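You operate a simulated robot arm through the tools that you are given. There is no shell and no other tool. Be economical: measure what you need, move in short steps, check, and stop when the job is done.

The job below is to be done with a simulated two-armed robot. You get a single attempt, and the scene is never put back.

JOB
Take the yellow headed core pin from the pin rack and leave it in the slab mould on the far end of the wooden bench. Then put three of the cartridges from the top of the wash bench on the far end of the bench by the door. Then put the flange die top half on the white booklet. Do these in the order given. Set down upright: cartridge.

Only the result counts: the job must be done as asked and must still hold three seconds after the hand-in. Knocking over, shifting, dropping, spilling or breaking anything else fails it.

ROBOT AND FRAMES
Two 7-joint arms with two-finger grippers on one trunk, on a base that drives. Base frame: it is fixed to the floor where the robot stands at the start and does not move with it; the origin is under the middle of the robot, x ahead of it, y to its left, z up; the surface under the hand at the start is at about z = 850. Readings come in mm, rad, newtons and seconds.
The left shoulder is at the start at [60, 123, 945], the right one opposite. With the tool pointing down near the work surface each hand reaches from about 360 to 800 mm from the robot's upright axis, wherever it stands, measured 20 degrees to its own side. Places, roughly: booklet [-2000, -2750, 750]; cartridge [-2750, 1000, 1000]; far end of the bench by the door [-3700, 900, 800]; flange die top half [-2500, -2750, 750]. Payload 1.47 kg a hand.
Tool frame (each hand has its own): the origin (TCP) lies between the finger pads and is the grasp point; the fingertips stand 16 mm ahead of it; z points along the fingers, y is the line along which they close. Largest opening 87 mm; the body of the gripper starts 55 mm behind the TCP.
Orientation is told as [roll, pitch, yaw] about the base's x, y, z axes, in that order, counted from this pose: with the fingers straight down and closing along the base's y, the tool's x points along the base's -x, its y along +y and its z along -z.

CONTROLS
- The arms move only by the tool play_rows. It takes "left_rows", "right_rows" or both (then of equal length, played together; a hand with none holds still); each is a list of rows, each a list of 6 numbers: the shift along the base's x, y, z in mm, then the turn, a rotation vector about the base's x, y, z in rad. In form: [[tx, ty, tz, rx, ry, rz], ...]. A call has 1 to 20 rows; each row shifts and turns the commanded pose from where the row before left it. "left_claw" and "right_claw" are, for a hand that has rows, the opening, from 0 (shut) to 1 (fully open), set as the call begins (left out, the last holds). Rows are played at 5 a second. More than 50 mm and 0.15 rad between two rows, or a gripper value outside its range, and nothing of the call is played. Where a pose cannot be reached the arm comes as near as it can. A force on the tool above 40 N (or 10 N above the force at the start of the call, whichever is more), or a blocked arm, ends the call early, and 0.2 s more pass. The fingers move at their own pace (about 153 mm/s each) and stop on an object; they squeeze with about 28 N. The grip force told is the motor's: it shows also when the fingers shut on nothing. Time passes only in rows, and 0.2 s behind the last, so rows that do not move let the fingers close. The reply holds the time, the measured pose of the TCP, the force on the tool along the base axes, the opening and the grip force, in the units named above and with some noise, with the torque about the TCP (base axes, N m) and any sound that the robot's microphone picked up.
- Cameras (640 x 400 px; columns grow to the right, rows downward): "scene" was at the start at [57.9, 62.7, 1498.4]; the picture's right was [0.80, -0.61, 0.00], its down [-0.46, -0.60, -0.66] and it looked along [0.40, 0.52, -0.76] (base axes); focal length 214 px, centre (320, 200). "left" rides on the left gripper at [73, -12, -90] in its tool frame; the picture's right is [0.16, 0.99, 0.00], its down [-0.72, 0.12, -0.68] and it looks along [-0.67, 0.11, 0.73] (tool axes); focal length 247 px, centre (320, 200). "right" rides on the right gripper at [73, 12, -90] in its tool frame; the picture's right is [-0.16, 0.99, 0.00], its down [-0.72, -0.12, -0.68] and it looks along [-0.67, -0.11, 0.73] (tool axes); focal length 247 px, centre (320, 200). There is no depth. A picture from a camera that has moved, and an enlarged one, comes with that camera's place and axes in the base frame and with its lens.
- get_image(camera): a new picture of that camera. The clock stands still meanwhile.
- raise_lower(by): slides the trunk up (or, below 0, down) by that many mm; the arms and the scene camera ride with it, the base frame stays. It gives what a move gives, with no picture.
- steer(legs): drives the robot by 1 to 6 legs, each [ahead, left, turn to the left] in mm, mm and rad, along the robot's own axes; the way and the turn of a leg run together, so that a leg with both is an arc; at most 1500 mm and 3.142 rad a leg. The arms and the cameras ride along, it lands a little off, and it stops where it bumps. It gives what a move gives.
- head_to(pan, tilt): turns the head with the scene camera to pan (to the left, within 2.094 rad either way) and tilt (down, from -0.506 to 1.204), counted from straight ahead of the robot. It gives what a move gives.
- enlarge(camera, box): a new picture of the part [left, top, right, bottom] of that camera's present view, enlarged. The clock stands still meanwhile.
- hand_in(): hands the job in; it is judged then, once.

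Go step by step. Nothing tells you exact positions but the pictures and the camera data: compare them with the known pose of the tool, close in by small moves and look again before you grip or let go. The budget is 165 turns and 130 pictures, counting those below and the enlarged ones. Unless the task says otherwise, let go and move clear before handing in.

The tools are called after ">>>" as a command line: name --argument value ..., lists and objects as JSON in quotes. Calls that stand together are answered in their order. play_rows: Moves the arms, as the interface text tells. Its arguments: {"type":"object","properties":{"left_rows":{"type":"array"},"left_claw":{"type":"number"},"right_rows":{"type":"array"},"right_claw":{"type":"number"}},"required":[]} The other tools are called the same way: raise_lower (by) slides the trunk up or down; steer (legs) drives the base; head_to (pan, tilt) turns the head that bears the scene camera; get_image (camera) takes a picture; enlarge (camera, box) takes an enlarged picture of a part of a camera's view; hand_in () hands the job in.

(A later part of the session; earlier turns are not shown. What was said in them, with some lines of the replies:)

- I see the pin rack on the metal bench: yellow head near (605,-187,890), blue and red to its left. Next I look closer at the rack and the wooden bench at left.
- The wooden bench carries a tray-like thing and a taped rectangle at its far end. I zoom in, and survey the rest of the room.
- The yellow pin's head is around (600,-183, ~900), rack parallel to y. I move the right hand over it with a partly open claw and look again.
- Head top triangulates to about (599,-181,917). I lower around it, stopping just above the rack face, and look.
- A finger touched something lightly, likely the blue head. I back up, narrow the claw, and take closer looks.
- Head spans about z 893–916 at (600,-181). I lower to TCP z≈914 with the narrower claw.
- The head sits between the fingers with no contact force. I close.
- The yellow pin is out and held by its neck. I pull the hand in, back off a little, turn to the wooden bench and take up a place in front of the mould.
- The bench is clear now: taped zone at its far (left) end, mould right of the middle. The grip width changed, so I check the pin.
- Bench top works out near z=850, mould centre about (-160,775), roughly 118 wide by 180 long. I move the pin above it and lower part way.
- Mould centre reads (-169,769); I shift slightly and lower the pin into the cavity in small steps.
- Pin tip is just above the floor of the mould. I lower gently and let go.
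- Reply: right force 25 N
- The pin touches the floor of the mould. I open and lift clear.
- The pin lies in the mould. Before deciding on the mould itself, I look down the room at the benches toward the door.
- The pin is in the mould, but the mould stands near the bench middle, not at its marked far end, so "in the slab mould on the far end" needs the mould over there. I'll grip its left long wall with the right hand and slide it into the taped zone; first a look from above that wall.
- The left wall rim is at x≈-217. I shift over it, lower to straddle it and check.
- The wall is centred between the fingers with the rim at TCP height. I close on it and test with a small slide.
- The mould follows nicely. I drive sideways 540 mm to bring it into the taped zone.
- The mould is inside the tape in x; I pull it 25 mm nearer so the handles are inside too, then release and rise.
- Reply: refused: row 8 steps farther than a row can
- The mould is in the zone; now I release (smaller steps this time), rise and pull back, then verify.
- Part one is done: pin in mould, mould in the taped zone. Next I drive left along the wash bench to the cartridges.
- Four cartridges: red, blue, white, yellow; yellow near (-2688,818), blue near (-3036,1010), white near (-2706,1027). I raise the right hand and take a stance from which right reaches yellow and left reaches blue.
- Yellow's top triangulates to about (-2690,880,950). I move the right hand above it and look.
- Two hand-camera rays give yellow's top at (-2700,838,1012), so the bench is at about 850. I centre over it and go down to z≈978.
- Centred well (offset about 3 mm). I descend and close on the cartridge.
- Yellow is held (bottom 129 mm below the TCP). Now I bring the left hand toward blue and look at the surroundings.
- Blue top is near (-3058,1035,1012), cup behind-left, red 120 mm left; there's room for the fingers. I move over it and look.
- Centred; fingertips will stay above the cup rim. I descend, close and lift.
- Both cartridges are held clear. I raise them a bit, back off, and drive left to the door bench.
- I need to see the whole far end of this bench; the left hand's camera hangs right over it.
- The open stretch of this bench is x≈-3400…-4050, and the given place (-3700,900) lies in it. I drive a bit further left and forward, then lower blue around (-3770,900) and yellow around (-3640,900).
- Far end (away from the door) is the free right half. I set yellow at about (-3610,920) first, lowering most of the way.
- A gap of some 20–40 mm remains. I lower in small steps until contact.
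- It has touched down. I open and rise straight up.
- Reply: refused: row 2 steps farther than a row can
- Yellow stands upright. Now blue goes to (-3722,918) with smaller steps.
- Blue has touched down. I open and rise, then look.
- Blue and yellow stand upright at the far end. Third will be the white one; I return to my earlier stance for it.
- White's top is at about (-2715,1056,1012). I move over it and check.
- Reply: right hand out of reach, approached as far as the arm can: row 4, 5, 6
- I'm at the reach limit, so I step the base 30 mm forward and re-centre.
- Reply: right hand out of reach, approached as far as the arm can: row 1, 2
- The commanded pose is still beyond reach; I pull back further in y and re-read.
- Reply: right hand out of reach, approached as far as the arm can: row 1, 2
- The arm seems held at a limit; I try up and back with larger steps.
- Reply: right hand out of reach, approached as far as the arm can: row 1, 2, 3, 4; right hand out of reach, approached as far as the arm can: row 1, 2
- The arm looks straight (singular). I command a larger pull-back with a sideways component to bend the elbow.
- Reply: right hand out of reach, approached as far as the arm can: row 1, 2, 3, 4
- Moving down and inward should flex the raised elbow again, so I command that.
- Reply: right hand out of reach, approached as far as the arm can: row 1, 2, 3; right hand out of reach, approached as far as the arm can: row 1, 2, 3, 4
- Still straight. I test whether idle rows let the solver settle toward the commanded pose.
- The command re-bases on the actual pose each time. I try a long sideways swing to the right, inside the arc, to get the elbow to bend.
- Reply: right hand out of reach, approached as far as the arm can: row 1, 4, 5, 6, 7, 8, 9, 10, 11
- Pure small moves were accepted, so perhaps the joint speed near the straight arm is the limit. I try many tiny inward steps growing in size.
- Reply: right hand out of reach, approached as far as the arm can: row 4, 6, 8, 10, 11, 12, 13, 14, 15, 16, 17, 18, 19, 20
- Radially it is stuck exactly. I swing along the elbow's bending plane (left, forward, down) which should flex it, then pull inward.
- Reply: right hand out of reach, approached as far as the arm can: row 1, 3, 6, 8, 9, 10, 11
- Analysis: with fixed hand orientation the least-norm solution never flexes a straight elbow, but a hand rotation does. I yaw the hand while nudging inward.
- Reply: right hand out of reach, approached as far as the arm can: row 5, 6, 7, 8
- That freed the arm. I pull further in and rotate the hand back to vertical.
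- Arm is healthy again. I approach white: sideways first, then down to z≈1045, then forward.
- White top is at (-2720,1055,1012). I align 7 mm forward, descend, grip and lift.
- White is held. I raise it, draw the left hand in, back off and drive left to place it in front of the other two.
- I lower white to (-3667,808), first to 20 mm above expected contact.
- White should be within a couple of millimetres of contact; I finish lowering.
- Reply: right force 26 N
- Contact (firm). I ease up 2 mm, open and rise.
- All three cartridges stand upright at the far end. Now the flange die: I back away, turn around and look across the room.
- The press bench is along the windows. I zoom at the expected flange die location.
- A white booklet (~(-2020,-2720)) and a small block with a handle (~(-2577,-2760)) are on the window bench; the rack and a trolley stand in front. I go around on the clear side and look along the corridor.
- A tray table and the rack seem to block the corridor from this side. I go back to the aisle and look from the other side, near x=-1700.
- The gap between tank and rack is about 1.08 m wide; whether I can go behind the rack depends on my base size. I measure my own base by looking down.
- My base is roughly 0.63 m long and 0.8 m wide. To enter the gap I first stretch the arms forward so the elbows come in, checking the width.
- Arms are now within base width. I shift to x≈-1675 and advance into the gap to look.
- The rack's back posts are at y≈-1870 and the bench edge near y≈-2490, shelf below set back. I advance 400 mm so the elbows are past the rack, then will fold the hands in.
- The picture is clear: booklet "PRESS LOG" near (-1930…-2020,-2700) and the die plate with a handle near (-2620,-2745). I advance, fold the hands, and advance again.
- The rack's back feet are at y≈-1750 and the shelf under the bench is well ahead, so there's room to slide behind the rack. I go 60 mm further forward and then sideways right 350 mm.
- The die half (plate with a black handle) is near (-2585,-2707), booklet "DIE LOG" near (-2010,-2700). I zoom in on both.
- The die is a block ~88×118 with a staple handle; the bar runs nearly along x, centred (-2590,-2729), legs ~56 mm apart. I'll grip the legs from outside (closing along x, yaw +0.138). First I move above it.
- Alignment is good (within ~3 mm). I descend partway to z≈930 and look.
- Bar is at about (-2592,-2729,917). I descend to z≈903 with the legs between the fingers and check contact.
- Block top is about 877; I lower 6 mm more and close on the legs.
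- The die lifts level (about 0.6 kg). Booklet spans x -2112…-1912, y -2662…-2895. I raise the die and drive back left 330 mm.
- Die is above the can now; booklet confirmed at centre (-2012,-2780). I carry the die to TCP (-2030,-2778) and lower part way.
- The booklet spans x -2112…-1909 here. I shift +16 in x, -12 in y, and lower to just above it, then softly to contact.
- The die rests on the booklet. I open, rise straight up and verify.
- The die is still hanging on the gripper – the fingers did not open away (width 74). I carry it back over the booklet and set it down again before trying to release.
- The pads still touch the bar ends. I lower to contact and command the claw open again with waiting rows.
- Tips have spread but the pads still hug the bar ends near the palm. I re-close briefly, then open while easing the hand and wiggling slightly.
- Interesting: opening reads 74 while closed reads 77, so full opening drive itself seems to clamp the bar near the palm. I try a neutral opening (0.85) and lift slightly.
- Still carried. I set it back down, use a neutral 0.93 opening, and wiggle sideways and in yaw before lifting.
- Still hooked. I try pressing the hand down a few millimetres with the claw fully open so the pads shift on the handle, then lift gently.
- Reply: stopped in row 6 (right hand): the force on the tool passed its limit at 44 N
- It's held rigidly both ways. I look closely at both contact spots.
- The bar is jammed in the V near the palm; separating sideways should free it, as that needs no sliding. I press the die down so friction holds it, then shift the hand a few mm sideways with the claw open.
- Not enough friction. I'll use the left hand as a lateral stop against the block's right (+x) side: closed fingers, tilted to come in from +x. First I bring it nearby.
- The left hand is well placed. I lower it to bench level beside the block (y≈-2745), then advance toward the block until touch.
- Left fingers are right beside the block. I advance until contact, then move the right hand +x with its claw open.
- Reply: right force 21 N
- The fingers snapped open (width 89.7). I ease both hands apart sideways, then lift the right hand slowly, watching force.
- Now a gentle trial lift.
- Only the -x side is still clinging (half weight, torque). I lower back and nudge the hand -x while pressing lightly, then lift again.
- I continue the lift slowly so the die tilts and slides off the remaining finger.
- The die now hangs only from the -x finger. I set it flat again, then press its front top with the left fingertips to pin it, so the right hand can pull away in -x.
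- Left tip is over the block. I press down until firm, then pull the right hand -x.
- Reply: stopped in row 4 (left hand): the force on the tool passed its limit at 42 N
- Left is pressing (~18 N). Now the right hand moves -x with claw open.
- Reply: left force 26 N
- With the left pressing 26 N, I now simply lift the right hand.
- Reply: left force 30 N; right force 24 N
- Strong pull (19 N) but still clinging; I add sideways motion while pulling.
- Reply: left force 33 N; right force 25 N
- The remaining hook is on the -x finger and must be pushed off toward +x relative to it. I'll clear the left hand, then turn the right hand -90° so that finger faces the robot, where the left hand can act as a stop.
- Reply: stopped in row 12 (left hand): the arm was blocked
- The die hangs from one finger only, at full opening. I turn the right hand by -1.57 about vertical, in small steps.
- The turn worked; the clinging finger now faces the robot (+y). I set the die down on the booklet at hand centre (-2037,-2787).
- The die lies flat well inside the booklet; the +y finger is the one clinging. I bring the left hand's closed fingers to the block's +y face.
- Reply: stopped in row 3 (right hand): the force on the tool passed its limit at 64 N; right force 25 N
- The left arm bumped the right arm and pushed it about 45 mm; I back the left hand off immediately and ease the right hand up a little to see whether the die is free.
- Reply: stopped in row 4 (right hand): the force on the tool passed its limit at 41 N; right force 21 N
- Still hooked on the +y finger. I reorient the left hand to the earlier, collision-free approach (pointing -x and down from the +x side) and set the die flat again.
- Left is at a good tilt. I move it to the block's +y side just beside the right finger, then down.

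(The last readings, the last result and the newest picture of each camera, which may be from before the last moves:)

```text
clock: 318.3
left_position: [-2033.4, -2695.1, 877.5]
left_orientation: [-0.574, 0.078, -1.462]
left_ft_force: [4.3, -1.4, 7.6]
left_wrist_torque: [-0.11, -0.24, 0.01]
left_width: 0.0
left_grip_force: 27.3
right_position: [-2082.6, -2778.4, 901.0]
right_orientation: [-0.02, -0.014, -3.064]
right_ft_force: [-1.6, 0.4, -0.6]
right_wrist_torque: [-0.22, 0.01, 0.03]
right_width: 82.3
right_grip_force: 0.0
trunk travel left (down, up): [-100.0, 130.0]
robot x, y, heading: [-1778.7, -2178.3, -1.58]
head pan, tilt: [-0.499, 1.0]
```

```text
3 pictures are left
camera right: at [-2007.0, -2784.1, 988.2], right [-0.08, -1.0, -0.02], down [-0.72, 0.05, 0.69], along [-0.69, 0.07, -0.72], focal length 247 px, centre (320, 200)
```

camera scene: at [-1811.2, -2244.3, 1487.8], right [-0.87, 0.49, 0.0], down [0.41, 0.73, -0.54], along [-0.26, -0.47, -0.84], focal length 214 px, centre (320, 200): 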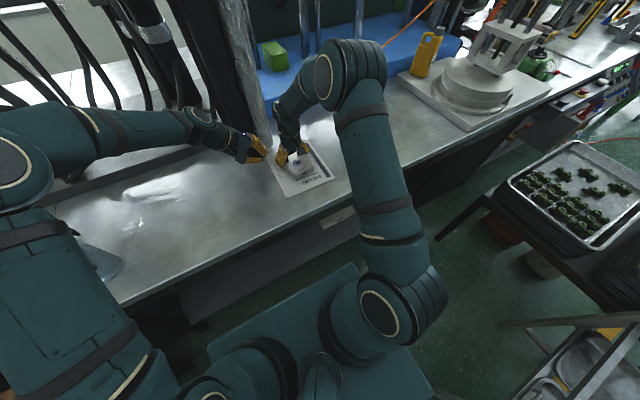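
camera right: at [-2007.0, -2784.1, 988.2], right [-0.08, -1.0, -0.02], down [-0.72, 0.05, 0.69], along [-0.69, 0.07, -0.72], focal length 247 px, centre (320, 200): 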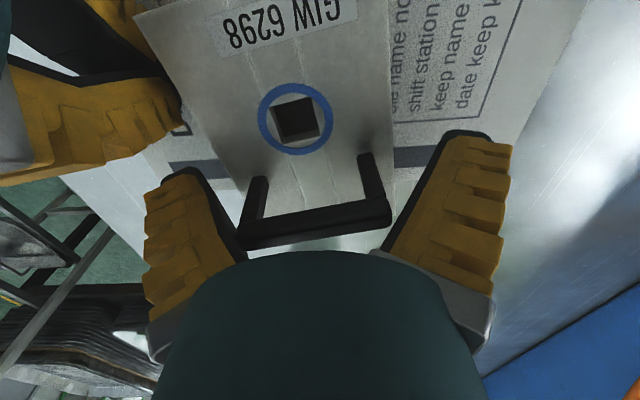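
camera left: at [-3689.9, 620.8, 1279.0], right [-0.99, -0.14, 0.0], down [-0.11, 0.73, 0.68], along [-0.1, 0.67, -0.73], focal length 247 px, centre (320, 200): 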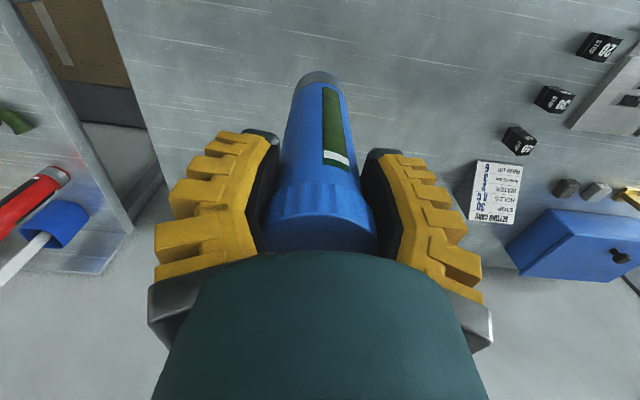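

Left fingers are beside the block's +y face. I lift the left 3 mm off the booklet, then move the right hand +y in small steps.

>>> play_rows --left_rows '[[0, 0, 3, 0, 0, 0], [0, -6, 0, 0, 0, 0], [0, -5, 0, 0, 0, 0], [0, 0, 0, 0, 0, 0]]'

>>> play_rows --right_rows '[[0, 3, 0, 0, 0, 0], [0, 3, 0, 0, 0, 0], [0, 3, 0, 0, 0, 0], [0, 3, 0, 0, 0, 0], [0, 0, 0, 0, 0, 0]]' --right_claw 1

```text
clock: 319.3
left_position: [-2033.4, -2705.3, 880.5]
left_orientation: [-0.575, 0.079, -1.465]
left_ft_force: [-0.1, 0.3, 0.2]
left_wrist_torque: [-0.03, -0.02, 0.01]
left_width: 0.1
left_grip_force: 28.1
right_position: [-2082.4, -2777.9, 900.5]
right_orientation: [-0.02, -0.011, -3.066]
right_ft_force: [0.8, 0.8, 0.2]
right_wrist_torque: [-0.23, 0.04, -0.01]
right_width: 82.5
right_grip_force: 0.1
trunk travel left (down, up): [-100.0, 130.0]
robot x, y, heading: [-1775.4, -2171.6, -1.578]
head pan, tilt: [-0.499, 1.0]
```

```text
clock: 320.5
left_position: [-2035.5, -2705.5, 880.9]
left_orientation: [-0.574, 0.078, -1.464]
left_ft_force: [-0.6, 0.0, 0.3]
left_wrist_torque: [-0.02, -0.04, -0.01]
left_width: 0.0
left_grip_force: 27.7
right_position: [-2082.1, -2765.8, 901.4]
right_orientation: [-0.021, -0.011, -3.065]
right_ft_force: [0.0, -0.6, -0.4]
right_wrist_torque: [-0.01, 0.01, 0.02]
right_width: 87.0
right_grip_force: 0.1
trunk travel left (down, up): [-100.0, 130.0]
robot x, y, heading: [-1778.0, -2176.6, -1.583]
head pan, tilt: [-0.499, 1.0]
```

Forces and torque are now zero with the claw at its full 87 mm – it is free. I lift gently to confirm.

>>> play_rows --right_rows '[[0, 0, 3, 0, 0, 0], [0, 0, 4, 0, 0, 0], [0, 0, 0, 0, 0, 0]]' --right_claw 1

```text
clock: 321.3
left_position: [-2033.4, -2705.7, 880.6]
left_orientation: [-0.573, 0.079, -1.464]
left_ft_force: [0.6, -0.7, -0.2]
left_wrist_torque: [-0.02, 0.02, 0.0]
left_width: 0.3
left_grip_force: 28.0
right_position: [-2081.4, -2765.1, 909.5]
right_orientation: [-0.02, -0.01, -3.065]
right_ft_force: [0.3, -0.1, 1.1]
right_wrist_torque: [0.02, -0.01, 0.0]
right_width: 87.1
right_grip_force: 0.0
trunk travel left (down, up): [-100.0, 130.0]
robot x, y, heading: [-1779.8, -2177.2, -1.582]
head pan, tilt: [-0.499, 1.0]
```

Free: no load on the hand. I raise the right hand clear, then back the left hand out.

>>> play_rows --right_rows '[[0, 0, 10, 0, 0, 0], [0, 0, 20, 0, 0, 0], [0, 0, 30, 0, 0, 0], [0, 0, 40, 0, 0, 0], [0, 0, 40, 0, 0, 0]]' --right_claw 1

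>>> get_image --camera "right"

```text
clock: 322.5
left_position: [-2033.8, -2704.2, 881.2]
left_orientation: [-0.574, 0.078, -1.464]
left_ft_force: [0.9, 0.0, 0.3]
left_wrist_torque: [0.0, -0.01, 0.0]
left_width: 0.0
left_grip_force: 27.8
right_position: [-2082.5, -2764.0, 1046.3]
right_orientation: [-0.019, -0.01, -3.066]
right_ft_force: [0.4, 0.1, 0.0]
right_wrist_torque: [-0.02, 0.0, -0.02]
right_width: 87.1
right_grip_force: 0.0
trunk travel left (down, up): [-100.0, 130.0]
robot x, y, heading: [-1778.9, -2177.5, -1.581]
head pan, tilt: [-0.499, 1.0]
```

```text
2 pictures are left
camera right: at [-2007.4, -2771.0, 1134.6], right [-0.08, -1.0, -0.02], down [-0.72, 0.05, 0.69], along [-0.69, 0.07, -0.72], focal length 247 px, centre (320, 200)
```

right: 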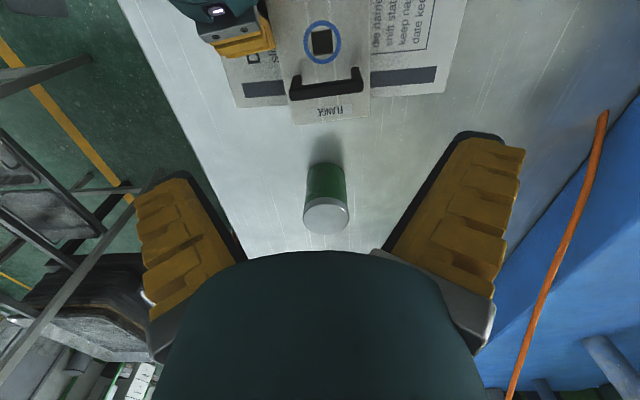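

The die rests flat on the booklet. I withdraw the left hand (away from the block, then up), and check with a final picture.

>>> play_rows --left_rows '[[0, 8, 0, 0, 0, 0], [5, 8, 10, 0, 0, 0], [15, 5, 35, 0, 0, 0], [25, 0, 35, 0, 0, 0], [30, 0, 30, 0, 0, 0], [35, 5, 10, 0, 0, 0], [35, 10, 0, 0, 0, 0]]'

>>> enlarge --camera "scene" --box '[230, 100, 390, 220]'

```text
clock: 324.1
left_position: [-1886.0, -2668.3, 1001.9]
left_orientation: [-0.574, 0.079, -1.464]
left_ft_force: [-0.3, 0.4, 0.4]
left_wrist_torque: [0.01, 0.05, 0.0]
left_width: 0.2
left_grip_force: 28.3
right_position: [-2080.4, -2765.1, 1048.5]
right_orientation: [-0.018, -0.012, -3.065]
right_ft_force: [0.4, 0.0, 0.0]
right_wrist_torque: [0.03, 0.04, 0.01]
right_width: 87.3
right_grip_force: 0.1
trunk travel left (down, up): [-100.0, 130.0]
robot x, y, heading: [-1779.4, -2176.7, -1.581]
head pan, tilt: [-0.499, 1.0]
```

```text
3.33 times, centred on (310, 160) of scene
camera zoom: at [-1810.1, -2244.4, 1487.8], right [-0.87, 0.49, 0.0], down [0.41, 0.73, -0.54], along [-0.26, -0.47, -0.84], focal length 715 px, centre (353, 333)
```

zoom: 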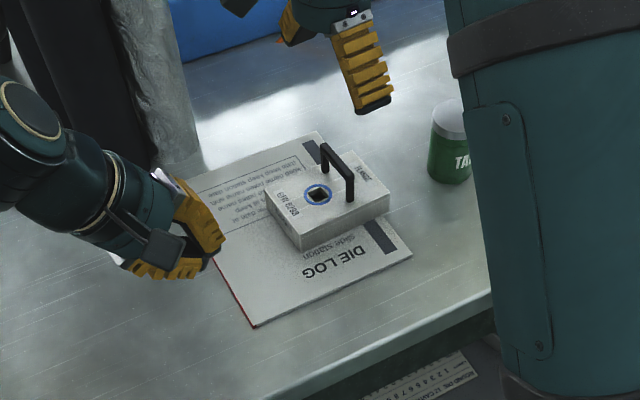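

The die lies flat on the white booklet, the can is untouched and both hands are clear, so I hand in the job.

>>> hand_in

```text
The job is handed in.
```

I handed the job in with all three parts done in order. One call on the mould was mine, and the die took a struggle to release.

- **Pin and mould:** the yellow pin lies in the slab mould. The mould started near the middle of the wooden bench, so I slid it into the taped zone at the far end. I took "on the far end" to mean the mould had to be there.
- **Cartridges:** yellow, blue and white stand upright on the bench by the door. They are on the open half, around the place you gave, which is the end away from the door.
- **Flange die top half:** it lies flat on the booklet, off-centre, with one end about 12 mm past the booklet's edge. Its handle jammed in the right gripper, so I lifted and set it down several times before it came free. My left arm bumped my right arm once and dragged the die about 45 mm. In the last pictures the booklet looks to be where it was, and the green can beside it was not touched.
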